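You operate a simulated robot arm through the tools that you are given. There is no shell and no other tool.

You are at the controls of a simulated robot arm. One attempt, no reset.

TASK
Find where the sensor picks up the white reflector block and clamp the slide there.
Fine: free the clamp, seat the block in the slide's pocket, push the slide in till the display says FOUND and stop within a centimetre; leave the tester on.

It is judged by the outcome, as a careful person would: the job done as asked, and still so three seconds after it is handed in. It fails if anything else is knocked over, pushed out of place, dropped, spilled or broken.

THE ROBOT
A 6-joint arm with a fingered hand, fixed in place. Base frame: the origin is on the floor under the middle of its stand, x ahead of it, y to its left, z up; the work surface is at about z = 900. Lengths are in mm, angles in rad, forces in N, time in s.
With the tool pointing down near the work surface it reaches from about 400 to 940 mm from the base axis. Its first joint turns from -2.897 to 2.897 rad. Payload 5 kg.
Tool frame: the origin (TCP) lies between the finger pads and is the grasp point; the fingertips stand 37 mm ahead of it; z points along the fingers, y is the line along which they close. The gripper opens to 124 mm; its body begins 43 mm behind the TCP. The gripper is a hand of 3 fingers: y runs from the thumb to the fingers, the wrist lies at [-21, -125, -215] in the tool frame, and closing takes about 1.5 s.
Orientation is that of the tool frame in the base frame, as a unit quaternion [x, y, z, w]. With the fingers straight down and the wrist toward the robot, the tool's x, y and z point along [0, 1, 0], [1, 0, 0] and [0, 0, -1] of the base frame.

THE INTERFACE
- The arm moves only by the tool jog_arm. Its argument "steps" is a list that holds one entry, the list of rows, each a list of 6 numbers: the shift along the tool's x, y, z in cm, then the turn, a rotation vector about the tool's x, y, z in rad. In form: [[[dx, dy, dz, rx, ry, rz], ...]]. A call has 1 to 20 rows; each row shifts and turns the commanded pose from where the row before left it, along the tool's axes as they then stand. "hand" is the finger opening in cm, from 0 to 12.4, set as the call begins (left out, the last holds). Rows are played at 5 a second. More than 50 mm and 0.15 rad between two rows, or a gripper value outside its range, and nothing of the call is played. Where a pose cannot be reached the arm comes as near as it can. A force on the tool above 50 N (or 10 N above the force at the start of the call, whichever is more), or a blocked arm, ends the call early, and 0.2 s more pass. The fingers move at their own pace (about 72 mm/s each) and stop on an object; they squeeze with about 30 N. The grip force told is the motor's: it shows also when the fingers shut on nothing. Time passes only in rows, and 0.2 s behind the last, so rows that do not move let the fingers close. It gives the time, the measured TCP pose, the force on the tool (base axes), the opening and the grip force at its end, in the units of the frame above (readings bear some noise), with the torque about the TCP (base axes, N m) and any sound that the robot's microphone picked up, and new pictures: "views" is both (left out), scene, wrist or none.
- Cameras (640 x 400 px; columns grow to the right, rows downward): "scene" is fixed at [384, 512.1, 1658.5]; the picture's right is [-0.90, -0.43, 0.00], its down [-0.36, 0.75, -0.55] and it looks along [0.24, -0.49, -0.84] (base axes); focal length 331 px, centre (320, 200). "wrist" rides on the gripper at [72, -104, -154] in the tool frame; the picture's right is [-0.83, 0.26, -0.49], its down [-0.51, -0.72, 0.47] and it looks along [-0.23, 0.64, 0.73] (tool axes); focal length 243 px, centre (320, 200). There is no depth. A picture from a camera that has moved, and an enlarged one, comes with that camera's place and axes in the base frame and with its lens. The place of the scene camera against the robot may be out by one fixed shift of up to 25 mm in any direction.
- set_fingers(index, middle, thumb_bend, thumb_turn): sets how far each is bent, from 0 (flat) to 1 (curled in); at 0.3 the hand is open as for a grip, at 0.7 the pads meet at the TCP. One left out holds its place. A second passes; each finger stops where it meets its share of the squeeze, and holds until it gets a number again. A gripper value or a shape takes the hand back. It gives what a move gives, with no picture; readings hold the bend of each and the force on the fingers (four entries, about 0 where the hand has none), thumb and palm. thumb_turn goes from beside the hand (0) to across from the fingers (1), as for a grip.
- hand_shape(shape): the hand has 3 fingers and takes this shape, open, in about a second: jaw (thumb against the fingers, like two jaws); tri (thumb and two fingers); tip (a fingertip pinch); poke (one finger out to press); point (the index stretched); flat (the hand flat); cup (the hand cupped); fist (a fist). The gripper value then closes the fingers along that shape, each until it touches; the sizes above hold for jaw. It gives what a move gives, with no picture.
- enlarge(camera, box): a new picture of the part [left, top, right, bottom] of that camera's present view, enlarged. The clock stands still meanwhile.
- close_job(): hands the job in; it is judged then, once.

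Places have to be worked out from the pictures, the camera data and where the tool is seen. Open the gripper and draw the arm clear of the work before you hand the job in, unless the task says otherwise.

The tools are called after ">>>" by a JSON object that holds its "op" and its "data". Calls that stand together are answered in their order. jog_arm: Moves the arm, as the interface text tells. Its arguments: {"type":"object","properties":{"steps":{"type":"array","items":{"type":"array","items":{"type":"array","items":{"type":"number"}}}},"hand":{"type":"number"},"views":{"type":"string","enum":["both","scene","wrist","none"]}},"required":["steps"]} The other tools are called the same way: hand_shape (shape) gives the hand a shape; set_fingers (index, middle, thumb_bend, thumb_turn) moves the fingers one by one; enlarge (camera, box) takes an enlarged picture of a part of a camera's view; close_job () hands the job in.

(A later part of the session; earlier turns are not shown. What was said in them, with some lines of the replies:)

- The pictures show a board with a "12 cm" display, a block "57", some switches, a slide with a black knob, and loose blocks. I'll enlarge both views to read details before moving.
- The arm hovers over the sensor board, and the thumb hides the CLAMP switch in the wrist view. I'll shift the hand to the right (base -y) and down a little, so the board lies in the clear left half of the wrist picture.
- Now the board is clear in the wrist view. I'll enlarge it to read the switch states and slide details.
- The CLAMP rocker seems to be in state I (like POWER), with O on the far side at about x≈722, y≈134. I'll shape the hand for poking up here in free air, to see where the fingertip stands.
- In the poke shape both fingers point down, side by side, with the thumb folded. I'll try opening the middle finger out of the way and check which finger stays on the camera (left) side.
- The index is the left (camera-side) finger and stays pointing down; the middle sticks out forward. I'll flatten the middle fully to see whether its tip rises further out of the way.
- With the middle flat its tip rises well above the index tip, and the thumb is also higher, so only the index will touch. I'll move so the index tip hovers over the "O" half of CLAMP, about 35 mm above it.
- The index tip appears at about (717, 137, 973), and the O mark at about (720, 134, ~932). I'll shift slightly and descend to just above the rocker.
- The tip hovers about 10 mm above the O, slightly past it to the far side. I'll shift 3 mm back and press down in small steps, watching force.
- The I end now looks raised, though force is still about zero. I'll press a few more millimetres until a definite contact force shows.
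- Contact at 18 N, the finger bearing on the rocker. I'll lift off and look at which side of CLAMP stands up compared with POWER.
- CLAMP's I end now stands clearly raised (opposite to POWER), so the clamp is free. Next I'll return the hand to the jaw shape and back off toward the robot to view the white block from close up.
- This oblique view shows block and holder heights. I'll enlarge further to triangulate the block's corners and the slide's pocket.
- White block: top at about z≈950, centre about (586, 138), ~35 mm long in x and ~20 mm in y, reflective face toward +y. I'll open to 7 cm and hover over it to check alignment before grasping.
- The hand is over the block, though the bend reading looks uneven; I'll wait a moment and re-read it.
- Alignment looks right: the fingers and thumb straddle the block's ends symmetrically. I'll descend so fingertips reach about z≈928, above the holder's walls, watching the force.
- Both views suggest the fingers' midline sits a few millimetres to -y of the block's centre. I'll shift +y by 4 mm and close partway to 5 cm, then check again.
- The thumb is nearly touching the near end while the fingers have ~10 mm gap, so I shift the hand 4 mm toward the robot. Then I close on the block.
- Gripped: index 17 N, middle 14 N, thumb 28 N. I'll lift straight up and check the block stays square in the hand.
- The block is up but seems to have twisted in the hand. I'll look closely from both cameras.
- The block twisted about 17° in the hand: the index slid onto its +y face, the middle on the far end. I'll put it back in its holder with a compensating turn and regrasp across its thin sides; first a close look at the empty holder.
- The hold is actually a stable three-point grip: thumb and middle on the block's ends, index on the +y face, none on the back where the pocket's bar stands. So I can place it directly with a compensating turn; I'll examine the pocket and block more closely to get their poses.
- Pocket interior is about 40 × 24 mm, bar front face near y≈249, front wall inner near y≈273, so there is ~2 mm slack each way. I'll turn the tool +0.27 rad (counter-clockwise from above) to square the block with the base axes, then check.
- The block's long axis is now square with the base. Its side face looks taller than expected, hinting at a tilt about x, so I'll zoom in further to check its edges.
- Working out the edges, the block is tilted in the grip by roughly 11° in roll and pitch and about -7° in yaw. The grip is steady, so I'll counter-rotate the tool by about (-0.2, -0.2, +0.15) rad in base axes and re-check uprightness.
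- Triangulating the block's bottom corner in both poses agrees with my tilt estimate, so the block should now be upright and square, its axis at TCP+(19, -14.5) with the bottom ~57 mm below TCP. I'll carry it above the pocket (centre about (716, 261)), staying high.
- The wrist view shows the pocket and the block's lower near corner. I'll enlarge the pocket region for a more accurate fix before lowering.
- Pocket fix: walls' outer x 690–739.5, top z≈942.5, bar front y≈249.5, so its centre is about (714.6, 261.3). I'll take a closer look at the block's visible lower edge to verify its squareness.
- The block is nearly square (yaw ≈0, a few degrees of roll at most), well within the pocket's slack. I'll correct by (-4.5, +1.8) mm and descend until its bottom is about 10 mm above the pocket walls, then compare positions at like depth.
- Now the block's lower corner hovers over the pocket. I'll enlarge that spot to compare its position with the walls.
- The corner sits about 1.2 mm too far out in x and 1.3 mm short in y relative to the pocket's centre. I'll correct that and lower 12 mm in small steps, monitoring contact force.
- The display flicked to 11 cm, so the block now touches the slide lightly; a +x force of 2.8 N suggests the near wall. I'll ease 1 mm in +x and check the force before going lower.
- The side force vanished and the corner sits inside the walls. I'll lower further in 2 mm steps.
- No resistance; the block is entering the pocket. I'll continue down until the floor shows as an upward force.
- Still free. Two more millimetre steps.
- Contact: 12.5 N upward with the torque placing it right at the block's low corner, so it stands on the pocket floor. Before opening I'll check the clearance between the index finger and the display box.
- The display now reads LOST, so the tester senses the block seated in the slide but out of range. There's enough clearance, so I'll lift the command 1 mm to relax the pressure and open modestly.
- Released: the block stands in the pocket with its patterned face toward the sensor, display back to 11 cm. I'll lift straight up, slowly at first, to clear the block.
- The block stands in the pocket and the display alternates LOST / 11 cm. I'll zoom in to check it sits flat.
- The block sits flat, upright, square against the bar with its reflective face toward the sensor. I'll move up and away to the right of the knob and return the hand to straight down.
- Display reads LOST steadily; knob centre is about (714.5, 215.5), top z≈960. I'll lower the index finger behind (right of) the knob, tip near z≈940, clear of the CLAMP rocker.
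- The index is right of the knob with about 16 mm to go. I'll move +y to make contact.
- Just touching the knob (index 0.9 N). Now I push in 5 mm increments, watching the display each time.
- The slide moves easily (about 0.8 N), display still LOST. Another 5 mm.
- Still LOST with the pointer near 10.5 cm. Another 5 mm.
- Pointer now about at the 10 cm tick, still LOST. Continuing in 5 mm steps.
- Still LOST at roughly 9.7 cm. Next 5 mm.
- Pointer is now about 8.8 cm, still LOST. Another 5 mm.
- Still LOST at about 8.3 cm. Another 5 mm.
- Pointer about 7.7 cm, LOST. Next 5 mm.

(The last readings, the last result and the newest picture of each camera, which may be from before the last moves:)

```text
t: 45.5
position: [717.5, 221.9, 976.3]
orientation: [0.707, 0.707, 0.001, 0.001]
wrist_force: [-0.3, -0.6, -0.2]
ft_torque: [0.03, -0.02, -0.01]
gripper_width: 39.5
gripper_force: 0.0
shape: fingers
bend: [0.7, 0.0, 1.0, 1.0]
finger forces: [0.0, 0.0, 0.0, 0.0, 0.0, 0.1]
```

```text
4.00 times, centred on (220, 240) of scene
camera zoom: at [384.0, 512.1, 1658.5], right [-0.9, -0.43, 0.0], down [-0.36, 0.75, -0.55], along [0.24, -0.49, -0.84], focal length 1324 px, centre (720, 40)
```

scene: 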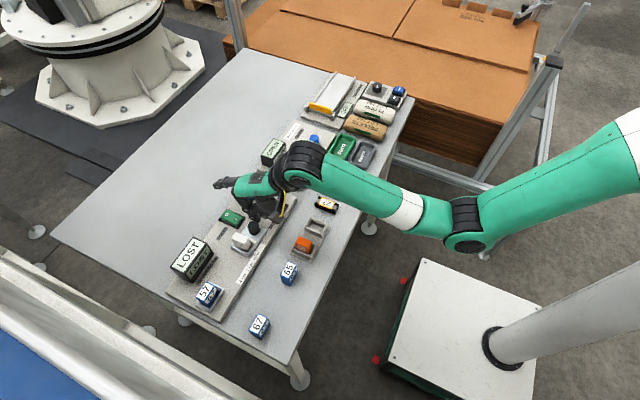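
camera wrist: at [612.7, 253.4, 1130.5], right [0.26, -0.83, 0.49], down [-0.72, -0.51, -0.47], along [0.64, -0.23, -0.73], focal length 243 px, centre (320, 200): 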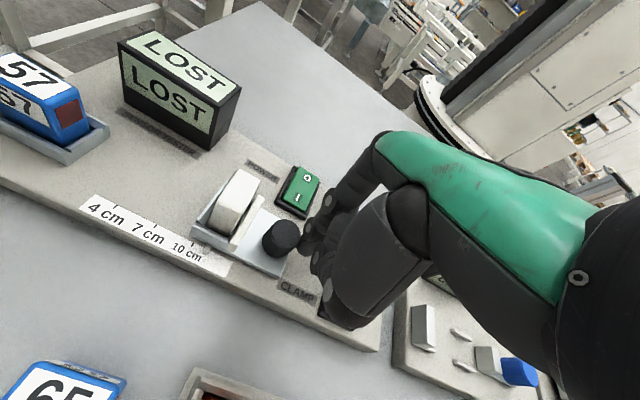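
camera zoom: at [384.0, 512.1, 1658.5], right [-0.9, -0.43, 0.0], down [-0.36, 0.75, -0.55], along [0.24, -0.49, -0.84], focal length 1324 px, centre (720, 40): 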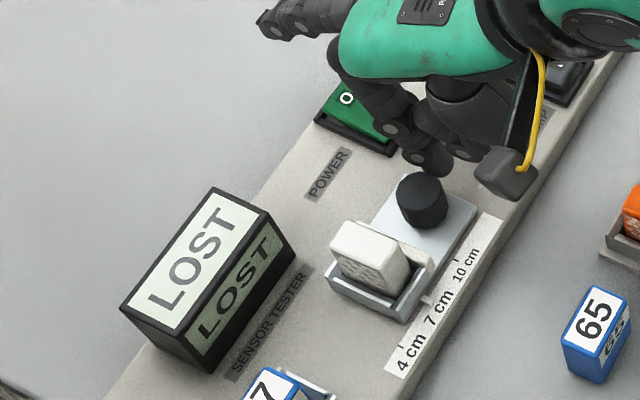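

Still LOST near 7.2 cm. Another 5 mm.

>>> {"op": "jog_arm", "data": {"steps": [[[0.25, 0, 0, 0, 0, 0], [0.25, 0, 0, 0, 0, 0], [0, 0, 0, 0, 0, 0]]], "views": "none"}}

>>> {"op": "enlarge", "data": {"camera": "scene", "box": [160, 190, 280, 290]}}

```text
t: 46.3
position: [717.5, 226.5, 976.8]
orientation: [0.707, 0.707, 0.001, 0.001]
wrist_force: [0.2, -1.6, 0.6]
ft_torque: [-0.01, -0.01, -0.02]
gripper_width: 39.5
gripper_force: 1.1
shape: fingers
bend: [0.7, 0.0, 1.0, 1.0]
finger forces: [1.5, 0.0, 0.1, 0.1, 0.0, 0.0]
```

```text
4.00 times, centred on (220, 240) of scene
camera zoom: at [384.0, 512.1, 1658.5], right [-0.9, -0.43, 0.0], down [-0.36, 0.75, -0.55], along [0.24, -0.49, -0.84], focal length 1324 px, centre (720, 40)
```

zoom: 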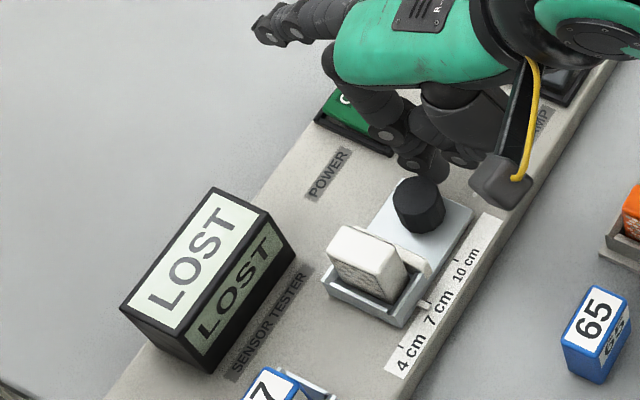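

Still LOST. Another 5 mm, and I'll check the wrist view too.

>>> {"op": "jog_arm", "data": {"steps": [[[0.25, 0, 0, 0, 0, 0], [0.25, 0, 0, 0, 0, 0], [0, 0, 0, 0, 0, 0]]], "views": "none"}}

>>> {"op": "enlarge", "data": {"camera": "scene", "box": [160, 190, 280, 290]}}

>>> {"op": "enlarge", "data": {"camera": "wrist", "box": [120, 80, 360, 320]}}

```text
t: 47.1
position: [716.2, 232.0, 976.6]
orientation: [0.708, 0.707, 0.001, 0.002]
wrist_force: [0.8, 0.2, -0.4]
ft_torque: [-0.04, 0.0, -0.01]
gripper_width: 39.7
gripper_force: 1.0
shape: fingers
bend: [0.7, 0.0, 1.0, 1.0]
finger forces: [0.7, 0.0, 0.0, 0.0, 0.1, 0.0]
```

```text
4.00 times, centred on (220, 240) of scene
camera zoom: at [384.0, 512.1, 1658.5], right [-0.9, -0.43, 0.0], down [-0.36, 0.75, -0.55], along [0.24, -0.49, -0.84], focal length 1324 px, centre (720, 40)
```

zoom: 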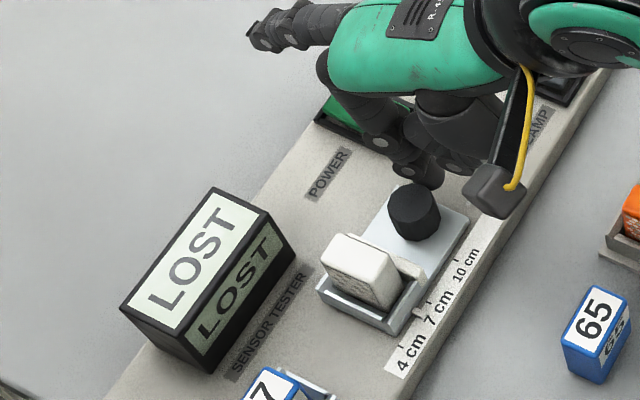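

```text
1.67 times, centred on (240, 200) of wrist
camera zoom: at [612.7, 303.3, 1130.8], right [0.26, -0.83, 0.49], down [-0.72, -0.51, -0.47], along [0.64, -0.23, -0.73], focal length 404 px, centre (453, 200)
```

zoom: 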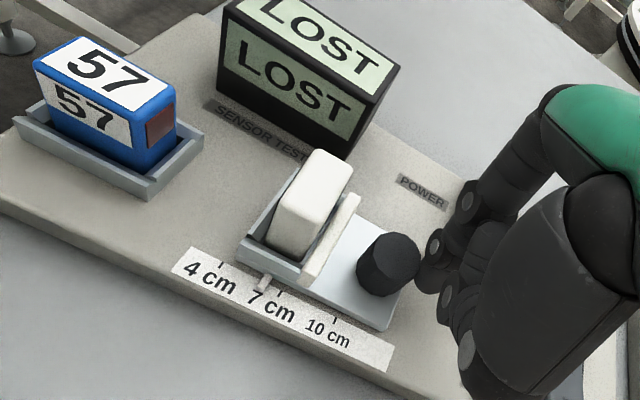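

Pointer is about 6.2 cm, still LOST. Continuing with 5 mm.

>>> {"op": "jog_arm", "data": {"steps": [[[0.25, 0, 0, 0, 0, 0], [0.25, 0, 0, 0, 0, 0], [0, 0, 0, 0, 0, 0]]], "views": "none"}}

>>> {"op": "enlarge", "data": {"camera": "scene", "box": [160, 190, 280, 290]}}

```text
t: 47.9
position: [716.4, 237.0, 978.3]
orientation: [0.707, 0.707, 0.001, 0.002]
wrist_force: [0.7, -0.4, -0.5]
ft_torque: [-0.04, 0.0, 0.02]
gripper_width: 39.4
gripper_force: 0.3
shape: fingers
bend: [0.7, 0.0, 1.0, 1.0]
finger forces: [0.9, 0.1, 0.0, 0.0, 0.0, 0.1]
```

```text
4.00 times, centred on (220, 240) of scene
camera zoom: at [384.0, 512.1, 1658.5], right [-0.9, -0.43, 0.0], down [-0.36, 0.75, -0.55], along [0.24, -0.49, -0.84], focal length 1324 px, centre (720, 40)
```

zoom: 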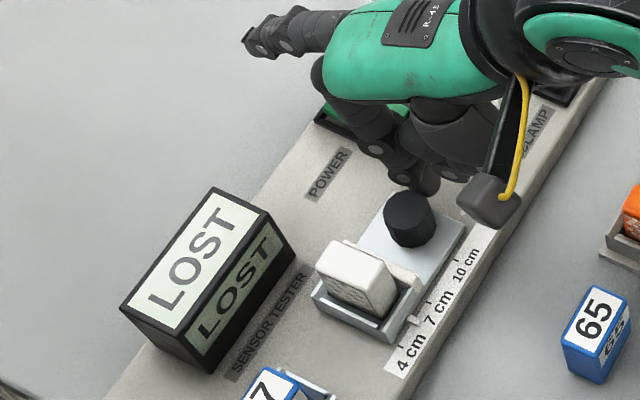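

LOST still, pointer ≈5.7 cm. Another 4 mm.

>>> {"op": "jog_arm", "data": {"steps": [[[0.2, 0, 0, 0, 0, 0], [0.2, 0, 0, 0, 0, 0], [0, 0, 0, 0, 0, 0]]], "views": "none"}}

>>> {"op": "enlarge", "data": {"camera": "scene", "box": [160, 190, 280, 290]}}

```text
t: 48.7
position: [716.6, 240.2, 977.5]
orientation: [0.708, 0.707, 0.002, 0.001]
wrist_force: [-0.4, 0.4, -0.5]
ft_torque: [-0.01, 0.01, -0.01]
gripper_width: 39.4
gripper_force: 0.3
shape: fingers
bend: [0.7, 0.0, 1.0, 1.0]
finger forces: [0.8, 0.0, 0.0, 0.0, 0.0, 0.0]
```

```text
4.00 times, centred on (220, 240) of scene
camera zoom: at [384.0, 512.1, 1658.5], right [-0.9, -0.43, 0.0], down [-0.36, 0.75, -0.55], along [0.24, -0.49, -0.84], focal length 1324 px, centre (720, 40)
```

zoom: 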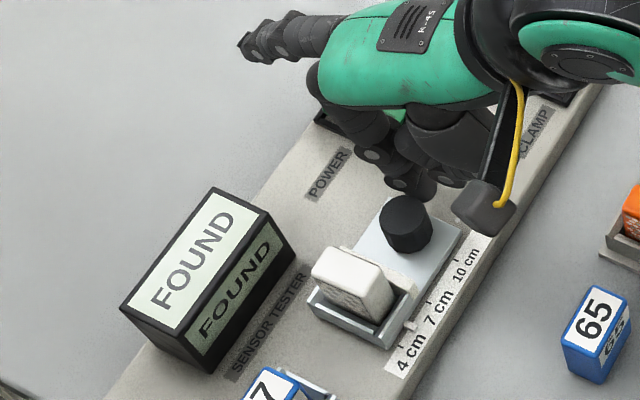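

FOUND appears. I stop here, ease the finger back off the knob, raise it and confirm the display holds FOUND.

>>> {"op": "jog_arm", "data": {"steps": [[[-0.5, 0, 0, 0, 0, 0], [-1.5, 0, 0, 0, 0, 0], [-2, 0, 0, 0, 0, 0], [0, 0, -3, 0, 0, 0], [0, 0, -3, 0, 0, 0], [0, 0, 0, 0, 0, 0]]]}}

>>> {"op": "enlarge", "data": {"camera": "scene", "box": [160, 190, 280, 290]}}

>>> {"op": "enlarge", "data": {"camera": "wrist", "box": [100, 100, 340, 340]}}

```text
t: 50.1
position: [716.3, 199.5, 1037.9]
orientation: [0.707, 0.707, 0.001, 0.001]
wrist_force: [-0.1, 0.1, -0.3]
ft_torque: [0.0, 0.0, 0.01]
gripper_width: 39.1
gripper_force: 0.0
shape: fingers
bend: [0.7, 0.0, 1.0, 1.0]
finger forces: [0.0, 0.0, 0.0, 0.1, 0.0, 0.1]
camera wrist: at [612.2, 272.5, 1191.6], right [0.26, -0.83, 0.49], down [-0.72, -0.51, -0.47], along [0.64, -0.23, -0.73], focal length 243 px, centre (320, 200)
```

scene: 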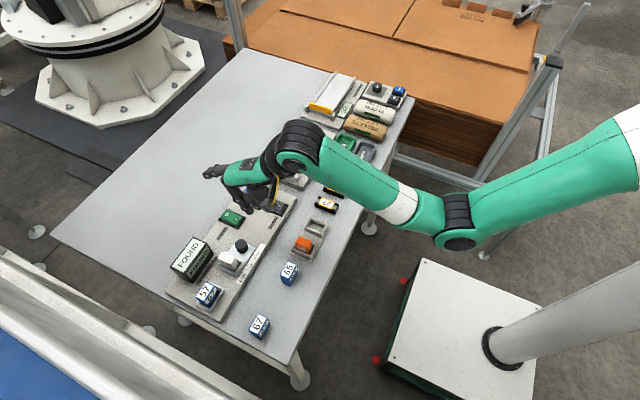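
wrist: 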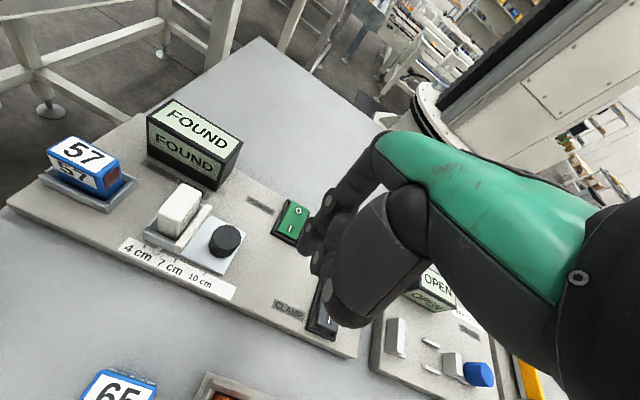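

```text
4.00 times, centred on (220, 240) of scene
camera zoom: at [384.0, 512.1, 1658.5], right [-0.9, -0.43, 0.0], down [-0.36, 0.75, -0.55], along [0.24, -0.49, -0.84], focal length 1324 px, centre (720, 40)
```

zoom: 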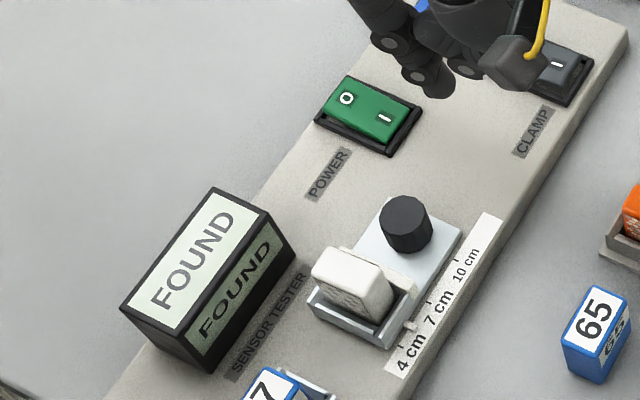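

```text
1.67 times, centred on (220, 220) of wrist
camera zoom: at [612.2, 272.5, 1191.6], right [0.26, -0.83, 0.49], down [-0.72, -0.51, -0.47], along [0.64, -0.23, -0.73], focal length 404 px, centre (487, 167)
```

zoom: 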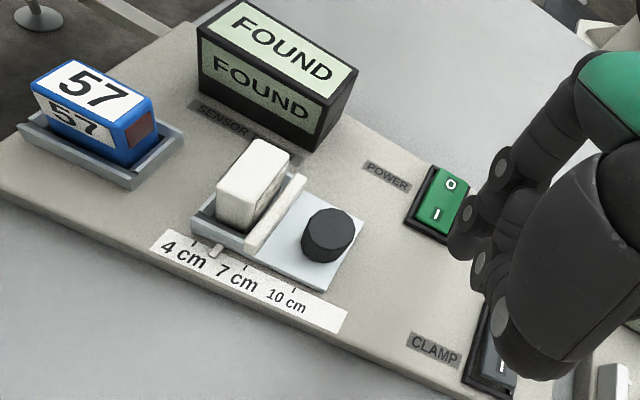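

FOUND holds at about 5.3 cm. Next I move the finger over the "I" end of CLAMP (about x=692, y=134).

>>> {"op": "jog_arm", "data": {"steps": [[[-3.85, -1.25, 0, 0, 0, 0], [-3.85, -1.25, 0, 0, 0, 0], [0, 0, 2.5, 0, 0, 0], [0, 0, 2.5, 0, 0, 0], [0, 0, 0, 0, 0, 0]]]}}

>>> {"op": "enlarge", "data": {"camera": "scene", "box": [220, 150, 320, 240]}}

>>> {"op": "enlarge", "data": {"camera": "wrist", "box": [200, 180, 380, 340]}}

```text
t: 51.3
position: [692.1, 123.1, 986.1]
orientation: [0.707, 0.708, 0.002, 0.001]
wrist_force: [-0.6, 0.0, -0.2]
ft_torque: [0.02, 0.03, 0.01]
gripper_width: 39.3
gripper_force: 0.0
shape: fingers
bend: [0.7, 0.0, 1.0, 1.0]
finger forces: [0.1, 0.0, 0.0, 0.0, 0.1, 0.1]
camera wrist: at [587.5, 195.4, 1140.3], right [0.26, -0.83, 0.49], down [-0.72, -0.51, -0.47], along [0.64, -0.23, -0.73], focal length 243 px, centre (320, 200)
```

scene: 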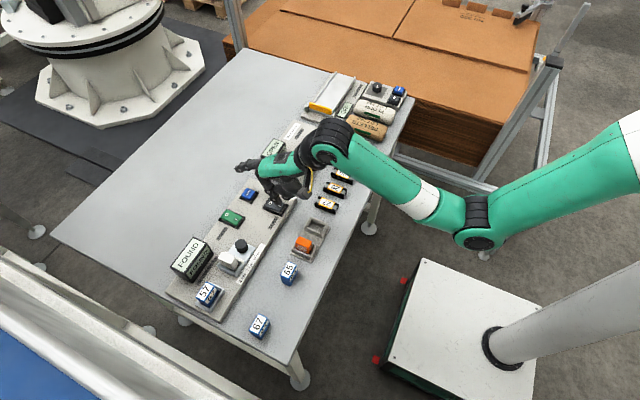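
wrist: 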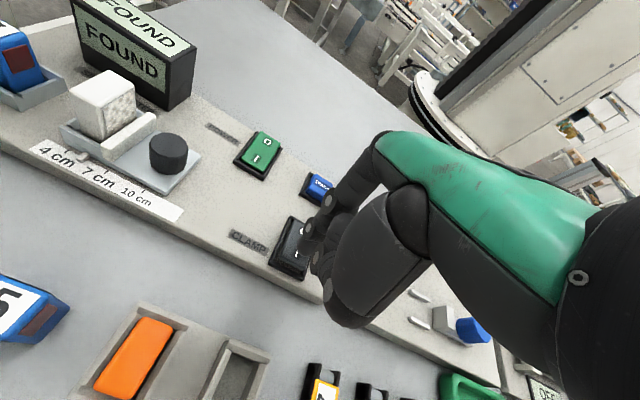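

```text
4.44 times, centred on (270, 195) of scene
camera zoom: at [384.0, 512.1, 1658.5], right [-0.9, -0.43, 0.0], down [-0.36, 0.75, -0.55], along [0.24, -0.49, -0.84], focal length 1471 px, centre (542, 222)
```

zoom: 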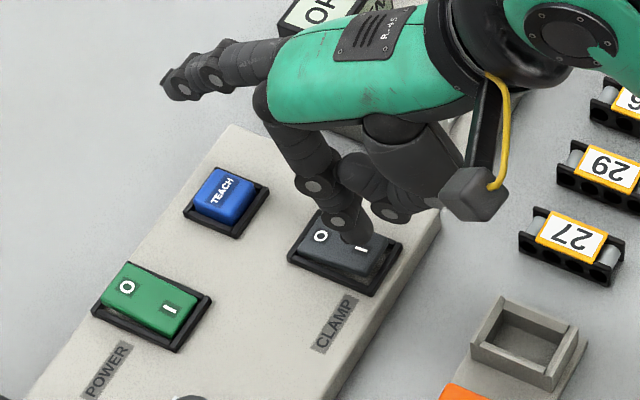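

```text
2.50 times, centred on (290, 260) of wrist
camera zoom: at [587.5, 195.4, 1140.3], right [0.26, -0.83, 0.49], down [-0.72, -0.51, -0.47], along [0.64, -0.23, -0.73], focal length 606 px, centre (395, 50)
```

zoom: 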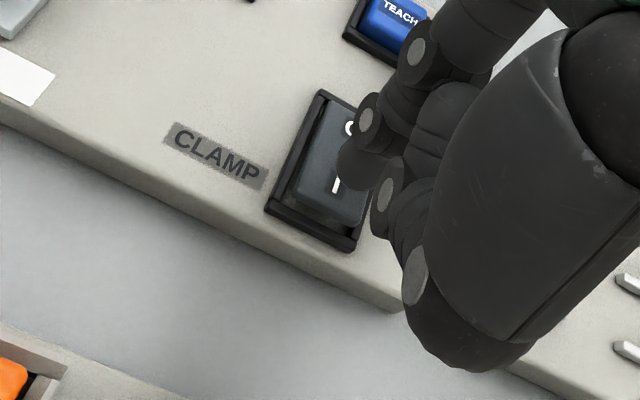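

The tip is just beyond the I mark; I'll shift 3.5 mm toward the robot and press down in small steps.

>>> {"op": "jog_arm", "data": {"steps": [[[0, -0.35, 0.6, 0, 0, 0], [0, 0, 0.5, 0, 0, 0], [0, 0, 0.3, 0, 0, 0], [0, 0, 0.2, 0, 0, 0], [0, 0, 0.2, 0, 0, 0], [0, 0, 0, 0, 0, 0]]]}}

>>> {"op": "enlarge", "data": {"camera": "scene", "box": [220, 150, 320, 240]}}

>>> {"op": "enlarge", "data": {"camera": "wrist", "box": [200, 180, 380, 340]}}

```text
t: 52.7
position: [687.9, 124.0, 971.5]
orientation: [0.708, 0.707, 0.003, 0.002]
wrist_force: [2.5, 0.9, 13.4]
ft_torque: [0.11, -0.13, 0.01]
gripper_width: 39.1
gripper_force: 6.2
shape: fingers
bend: [0.7, 0.0, 1.0, 1.0]
finger forces: [13.6, 0.0, 0.0, 0.0, 0.1, 0.0]
camera wrist: at [584.0, 195.4, 1124.0], right [0.26, -0.83, 0.49], down [-0.72, -0.51, -0.48], along [0.65, -0.23, -0.73], focal length 243 px, centre (320, 200)
```

scene: 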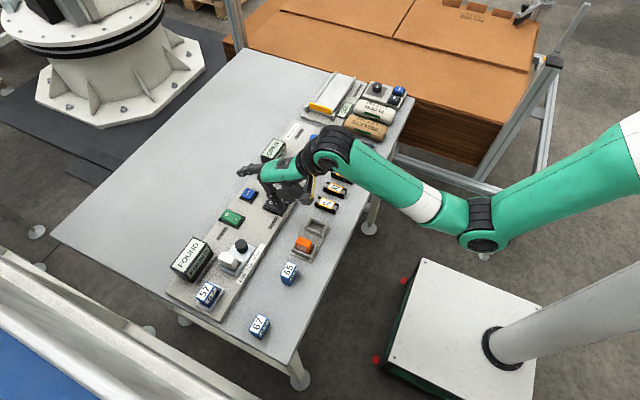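
wrist: 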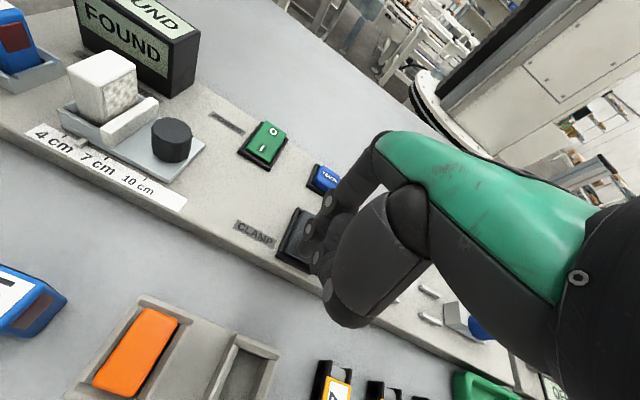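

```text
4.44 times, centred on (270, 195) of scene
camera zoom: at [384.0, 512.1, 1658.5], right [-0.9, -0.43, 0.0], down [-0.36, 0.75, -0.55], along [0.24, -0.49, -0.84], focal length 1471 px, centre (542, 222)
```

zoom: 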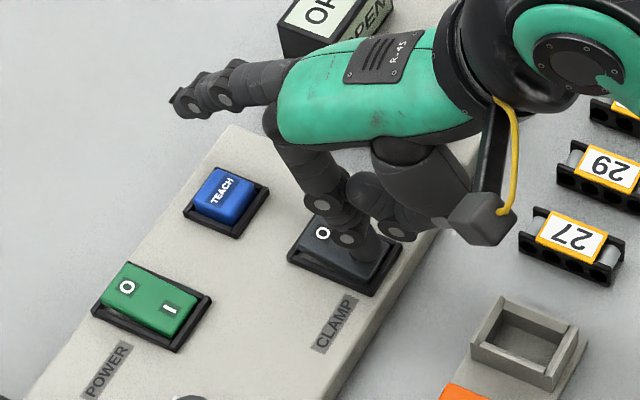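

```text
2.50 times, centred on (290, 260) of wrist
camera zoom: at [584.0, 195.4, 1124.0], right [0.26, -0.83, 0.49], down [-0.72, -0.51, -0.48], along [0.65, -0.23, -0.73], focal length 606 px, centre (395, 50)
```

zoom: 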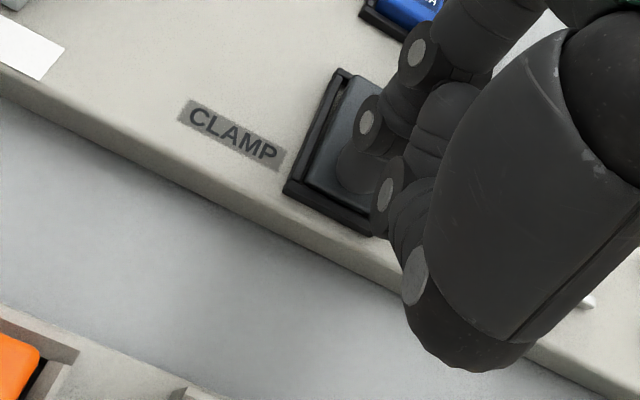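

Contact at 13 N. I'll press 2 mm more to be sure it latches, then lift and inspect.

>>> {"op": "jog_arm", "data": {"steps": [[[0, 0, 0.2, 0, 0, 0], [0, 0, 0, 0, 0, 0]]], "views": "none"}}

>>> {"op": "jog_arm", "data": {"steps": [[[0, 0, -1, 0, 0, 0], [0, 0, -3, 0, 0, 0], [-3, 0, -3, 0, 0, 0], [-4, 0, -2, 0, 0, 0], [0, 0, 0, 0, 0, 0]]]}}

>>> {"op": "enlarge", "data": {"camera": "scene", "box": [215, 175, 305, 245]}}

>>> {"op": "enlarge", "data": {"camera": "wrist", "box": [120, 130, 320, 330]}}

```text
t: 53.3
position: [688.7, 123.8, 971.3]
orientation: [0.707, 0.707, 0.005, 0.004]
wrist_force: [6.0, 1.9, 31.9]
ft_torque: [0.35, -0.33, -0.06]
gripper_width: 38.9
gripper_force: 15.1
shape: fingers
bend: [0.7, 0.0, 1.0, 1.0]
finger forces: [30.5, 0.0, 0.0, 0.0, 0.0, 0.1]
```

```text
t: 54.5
position: [688.7, 52.5, 1056.7]
orientation: [0.707, 0.707, 0.002, 0.002]
wrist_force: [-0.7, 0.9, 0.1]
ft_torque: [0.0, -0.02, 0.0]
gripper_width: 39.5
gripper_force: 0.0
shape: fingers
bend: [0.7, 0.0, 1.0, 1.0]
finger forces: [0.0, 0.1, 0.1, 0.1, 0.0, 0.1]
camera wrist: at [583.8, 124.7, 1210.1], right [0.26, -0.83, 0.49], down [-0.72, -0.51, -0.47], along [0.64, -0.23, -0.73], focal length 243 px, centre (320, 200)
```

scene: 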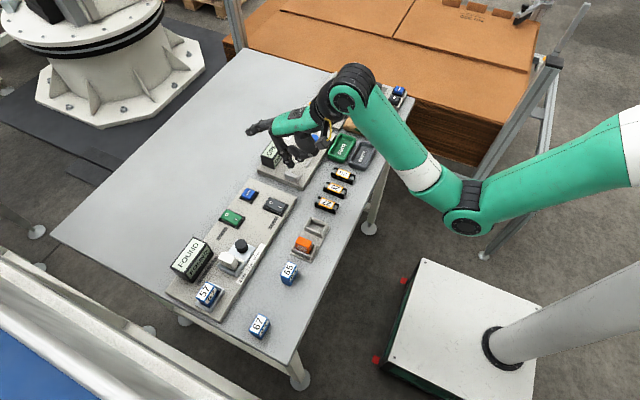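
wrist: 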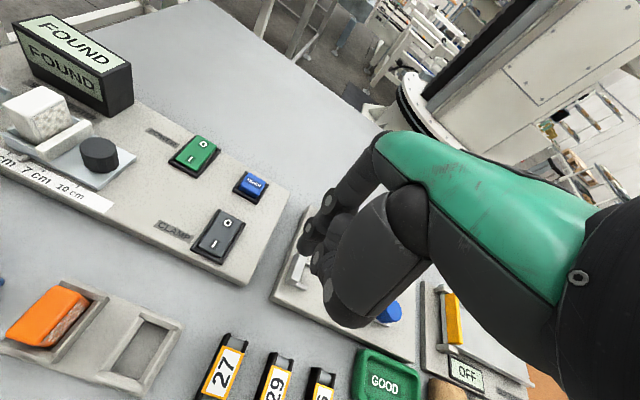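

```text
5.71 times, centred on (260, 210) of scene
camera zoom: at [384.0, 512.1, 1658.5], right [-0.9, -0.43, 0.0], down [-0.36, 0.75, -0.55], along [0.24, -0.49, -0.84], focal length 1891 px, centre (663, 143)
```

zoom: 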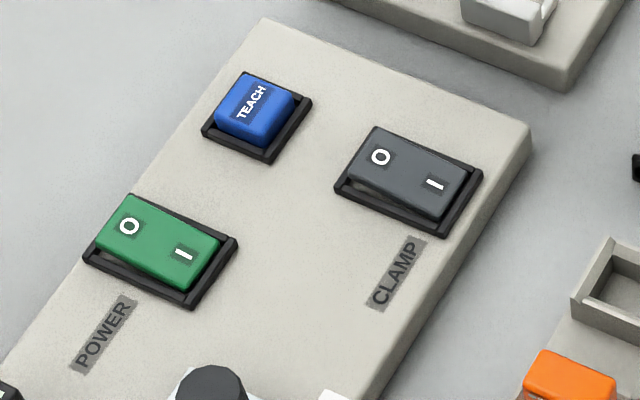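

```text
2.00 times, centred on (220, 230) of wrist
camera zoom: at [583.8, 124.7, 1210.1], right [0.26, -0.83, 0.49], down [-0.72, -0.51, -0.47], along [0.64, -0.23, -0.73], focal length 485 px, centre (520, 140)
```

zoom: 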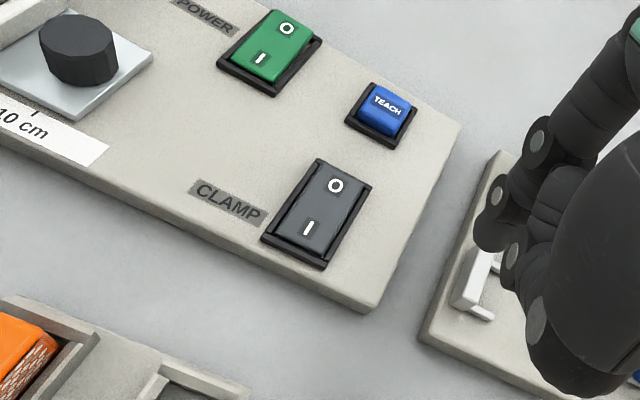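

CLAMP now shows I pressed (O raised), like POWER, and the display still reads FOUND. I'll draw the arm up clear, then open the hand.

>>> {"op": "jog_arm", "data": {"steps": [[[0, 0, -4.5, 0, 0, 0], [0, 0, -4.5, 0, 0, 0], [0, -2, -4.5, 0, 0, 0], [0, -3, -3.5, 0, 0, 0], [0, -3, -2, 0, 0, 0], [0, 0, 0, 0, 0, 0]]], "views": "none"}}

>>> {"op": "hand_shape", "data": {"shape": "jaw"}}

>>> {"op": "jog_arm", "data": {"steps": [[[0, 0, 0, 0, 0, 0], [0, 0, 0, 0, 0, 0], [0, 0, 0, 0, 0, 0], [0, 0, 0, 0, 0, 0], [0, 0, 0, 0, 0, 0]]]}}

>>> {"op": "enlarge", "data": {"camera": "scene", "box": [160, 180, 300, 320]}}

>>> {"op": "enlarge", "data": {"camera": "scene", "box": [215, 70, 415, 270]}}

```text
t: 55.9
position: [666.3, 54.6, 1178.7]
orientation: [0.707, 0.707, 0.004, 0.003]
wrist_force: [-0.2, -0.1, 0.0]
ft_torque: [-0.01, -0.01, 0.0]
gripper_width: 39.5
gripper_force: 0.0
shape: fingers
bend: [0.7, 0.0, 1.0, 1.0]
finger forces: [0.1, 0.1, 0.0, 0.0, 0.0, 0.0]
out of reach, approached as far as the arm can: row 3, 4, 5
```

```text
t: 56.8
position: [668.1, 54.7, 1179.6]
orientation: [0.707, 0.707, 0.002, 0.002]
wrist_force: [-0.3, 0.5, 0.3]
ft_torque: [-0.02, 0.03, 0.01]
gripper_width: 124.0
gripper_force: 0.1
shape: jaw
bend: [0.3, 0.3, 0.3, 0.98]
finger forces: [0.0, 0.1, 0.0, 0.1, 0.0, 0.0]
```

```text
t: 58.0
position: [666.8, 55.3, 1179.6]
orientation: [0.707, 0.707, 0.002, 0.003]
wrist_force: [-0.2, 0.3, 0.1]
ft_torque: [0.03, 0.02, -0.03]
gripper_width: 124.1
gripper_force: 0.0
shape: jaw
bend: [0.3, 0.3, 0.3, 0.98]
finger forces: [0.0, 0.0, 0.0, 0.0, 0.1, 0.0]
camera wrist: at [562.2, 126.7, 1333.0], right [0.26, -0.83, 0.49], down [-0.72, -0.51, -0.48], along [0.65, -0.23, -0.73], focal length 243 px, centre (320, 200)
```

scene: 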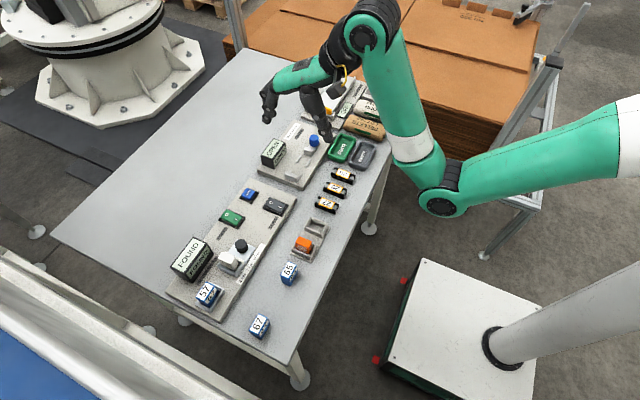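
wrist: 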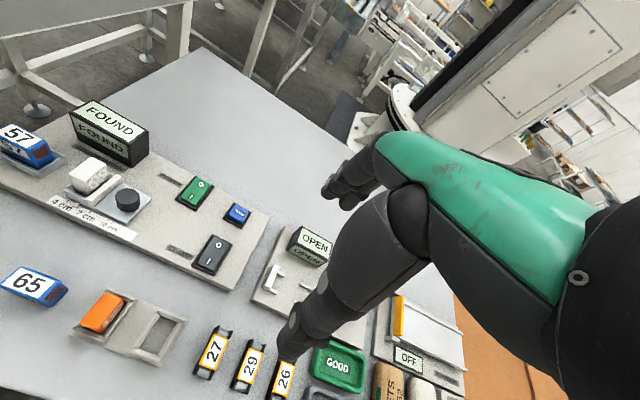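

```text
2.86 times, centred on (230, 250) of scene
camera zoom: at [384.0, 512.1, 1658.5], right [-0.9, -0.43, 0.0], down [-0.36, 0.75, -0.55], along [0.24, -0.49, -0.84], focal length 946 px, centre (577, 57)
```

zoom: 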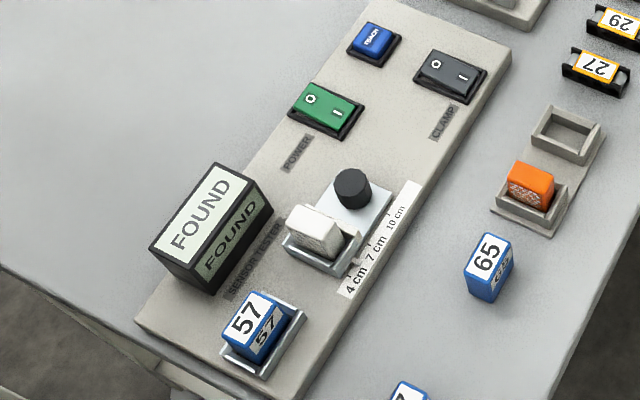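

```text
2.00 times, centred on (315, 170) of scene
camera zoom: at [384.0, 512.1, 1658.5], right [-0.9, -0.43, 0.0], down [-0.36, 0.75, -0.55], along [0.24, -0.49, -0.84], focal length 662 px, centre (330, 260)
```

zoom: 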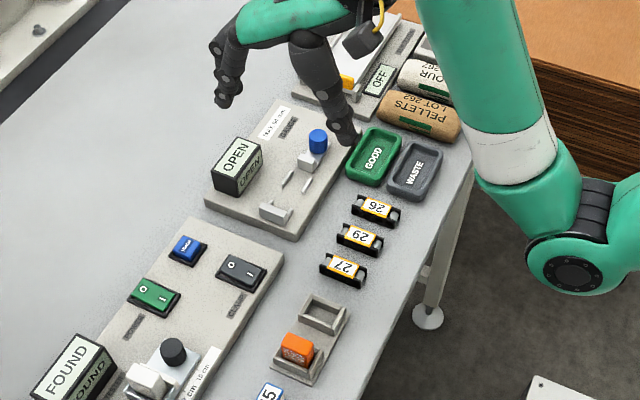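

All is in place: FOUND on the display, CLAMP on I, POWER on. One last close look at the slide before handing in.

>>> {"op": "enlarge", "data": {"camera": "scene", "box": [205, 220, 275, 280]}}

>>> {"op": "enlarge", "data": {"camera": "wrist", "box": [40, 140, 240, 290]}}

```text
6.67 times, centred on (240, 250) of scene
camera zoom: at [384.0, 512.1, 1658.5], right [-0.9, -0.43, 0.0], down [-0.36, 0.75, -0.55], along [0.24, -0.49, -0.84], focal length 2206 px, centre (853, -133)
```

zoom: 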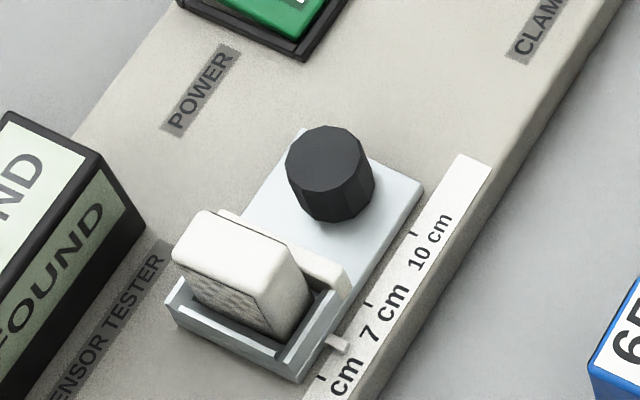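

```text
2.67 times, centred on (140, 215) of wrist
camera zoom: at [562.2, 126.7, 1333.0], right [0.26, -0.83, 0.49], down [-0.72, -0.51, -0.48], along [0.65, -0.23, -0.73], focal length 647 px, centre (800, 160)
```

zoom: 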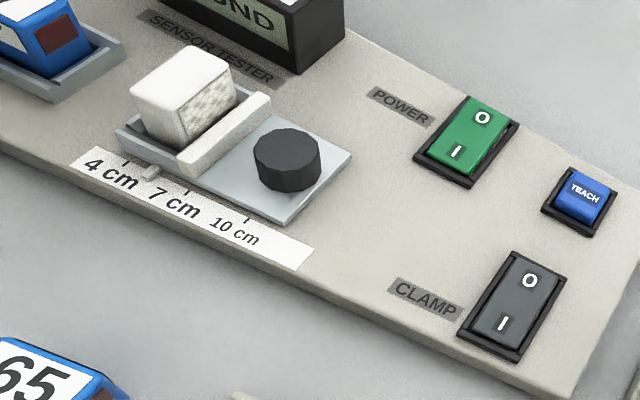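

The block sits flat in the pocket, the display reads FOUND, the clamp is on, the tester is powered, and the hand is open and clear. Handing in.

>>> {"op": "close_job", "data": {}}

```text
The job is handed in.
```

The white reflector block is seated in the slide's pocket, and the slide is clamped where the sensor picks it up, at about 5.3 cm on the ruler. The display still read FOUND at my last look before handing in.

- **Clamp:** I freed it by pressing O. Once the slide was in position I pressed I, and the rocker now sits the same way as POWER.
- **Position:** I pushed the slide in 4–5 mm steps. It read LOST before the last 4 mm step and FOUND after it, so the slide is within 4 mm of the pick-up point.
- **Block:** My first grip let it twist in the hand, so I turned the tool to square it up before lowering it. It sits flat with a patterned face toward the sensor.
- **Tester:** I left it on, with POWER at I.

In the final pictures nothing else looked moved or knocked over, and the hand is open and clear of the work. I don't have the judge's verdict.
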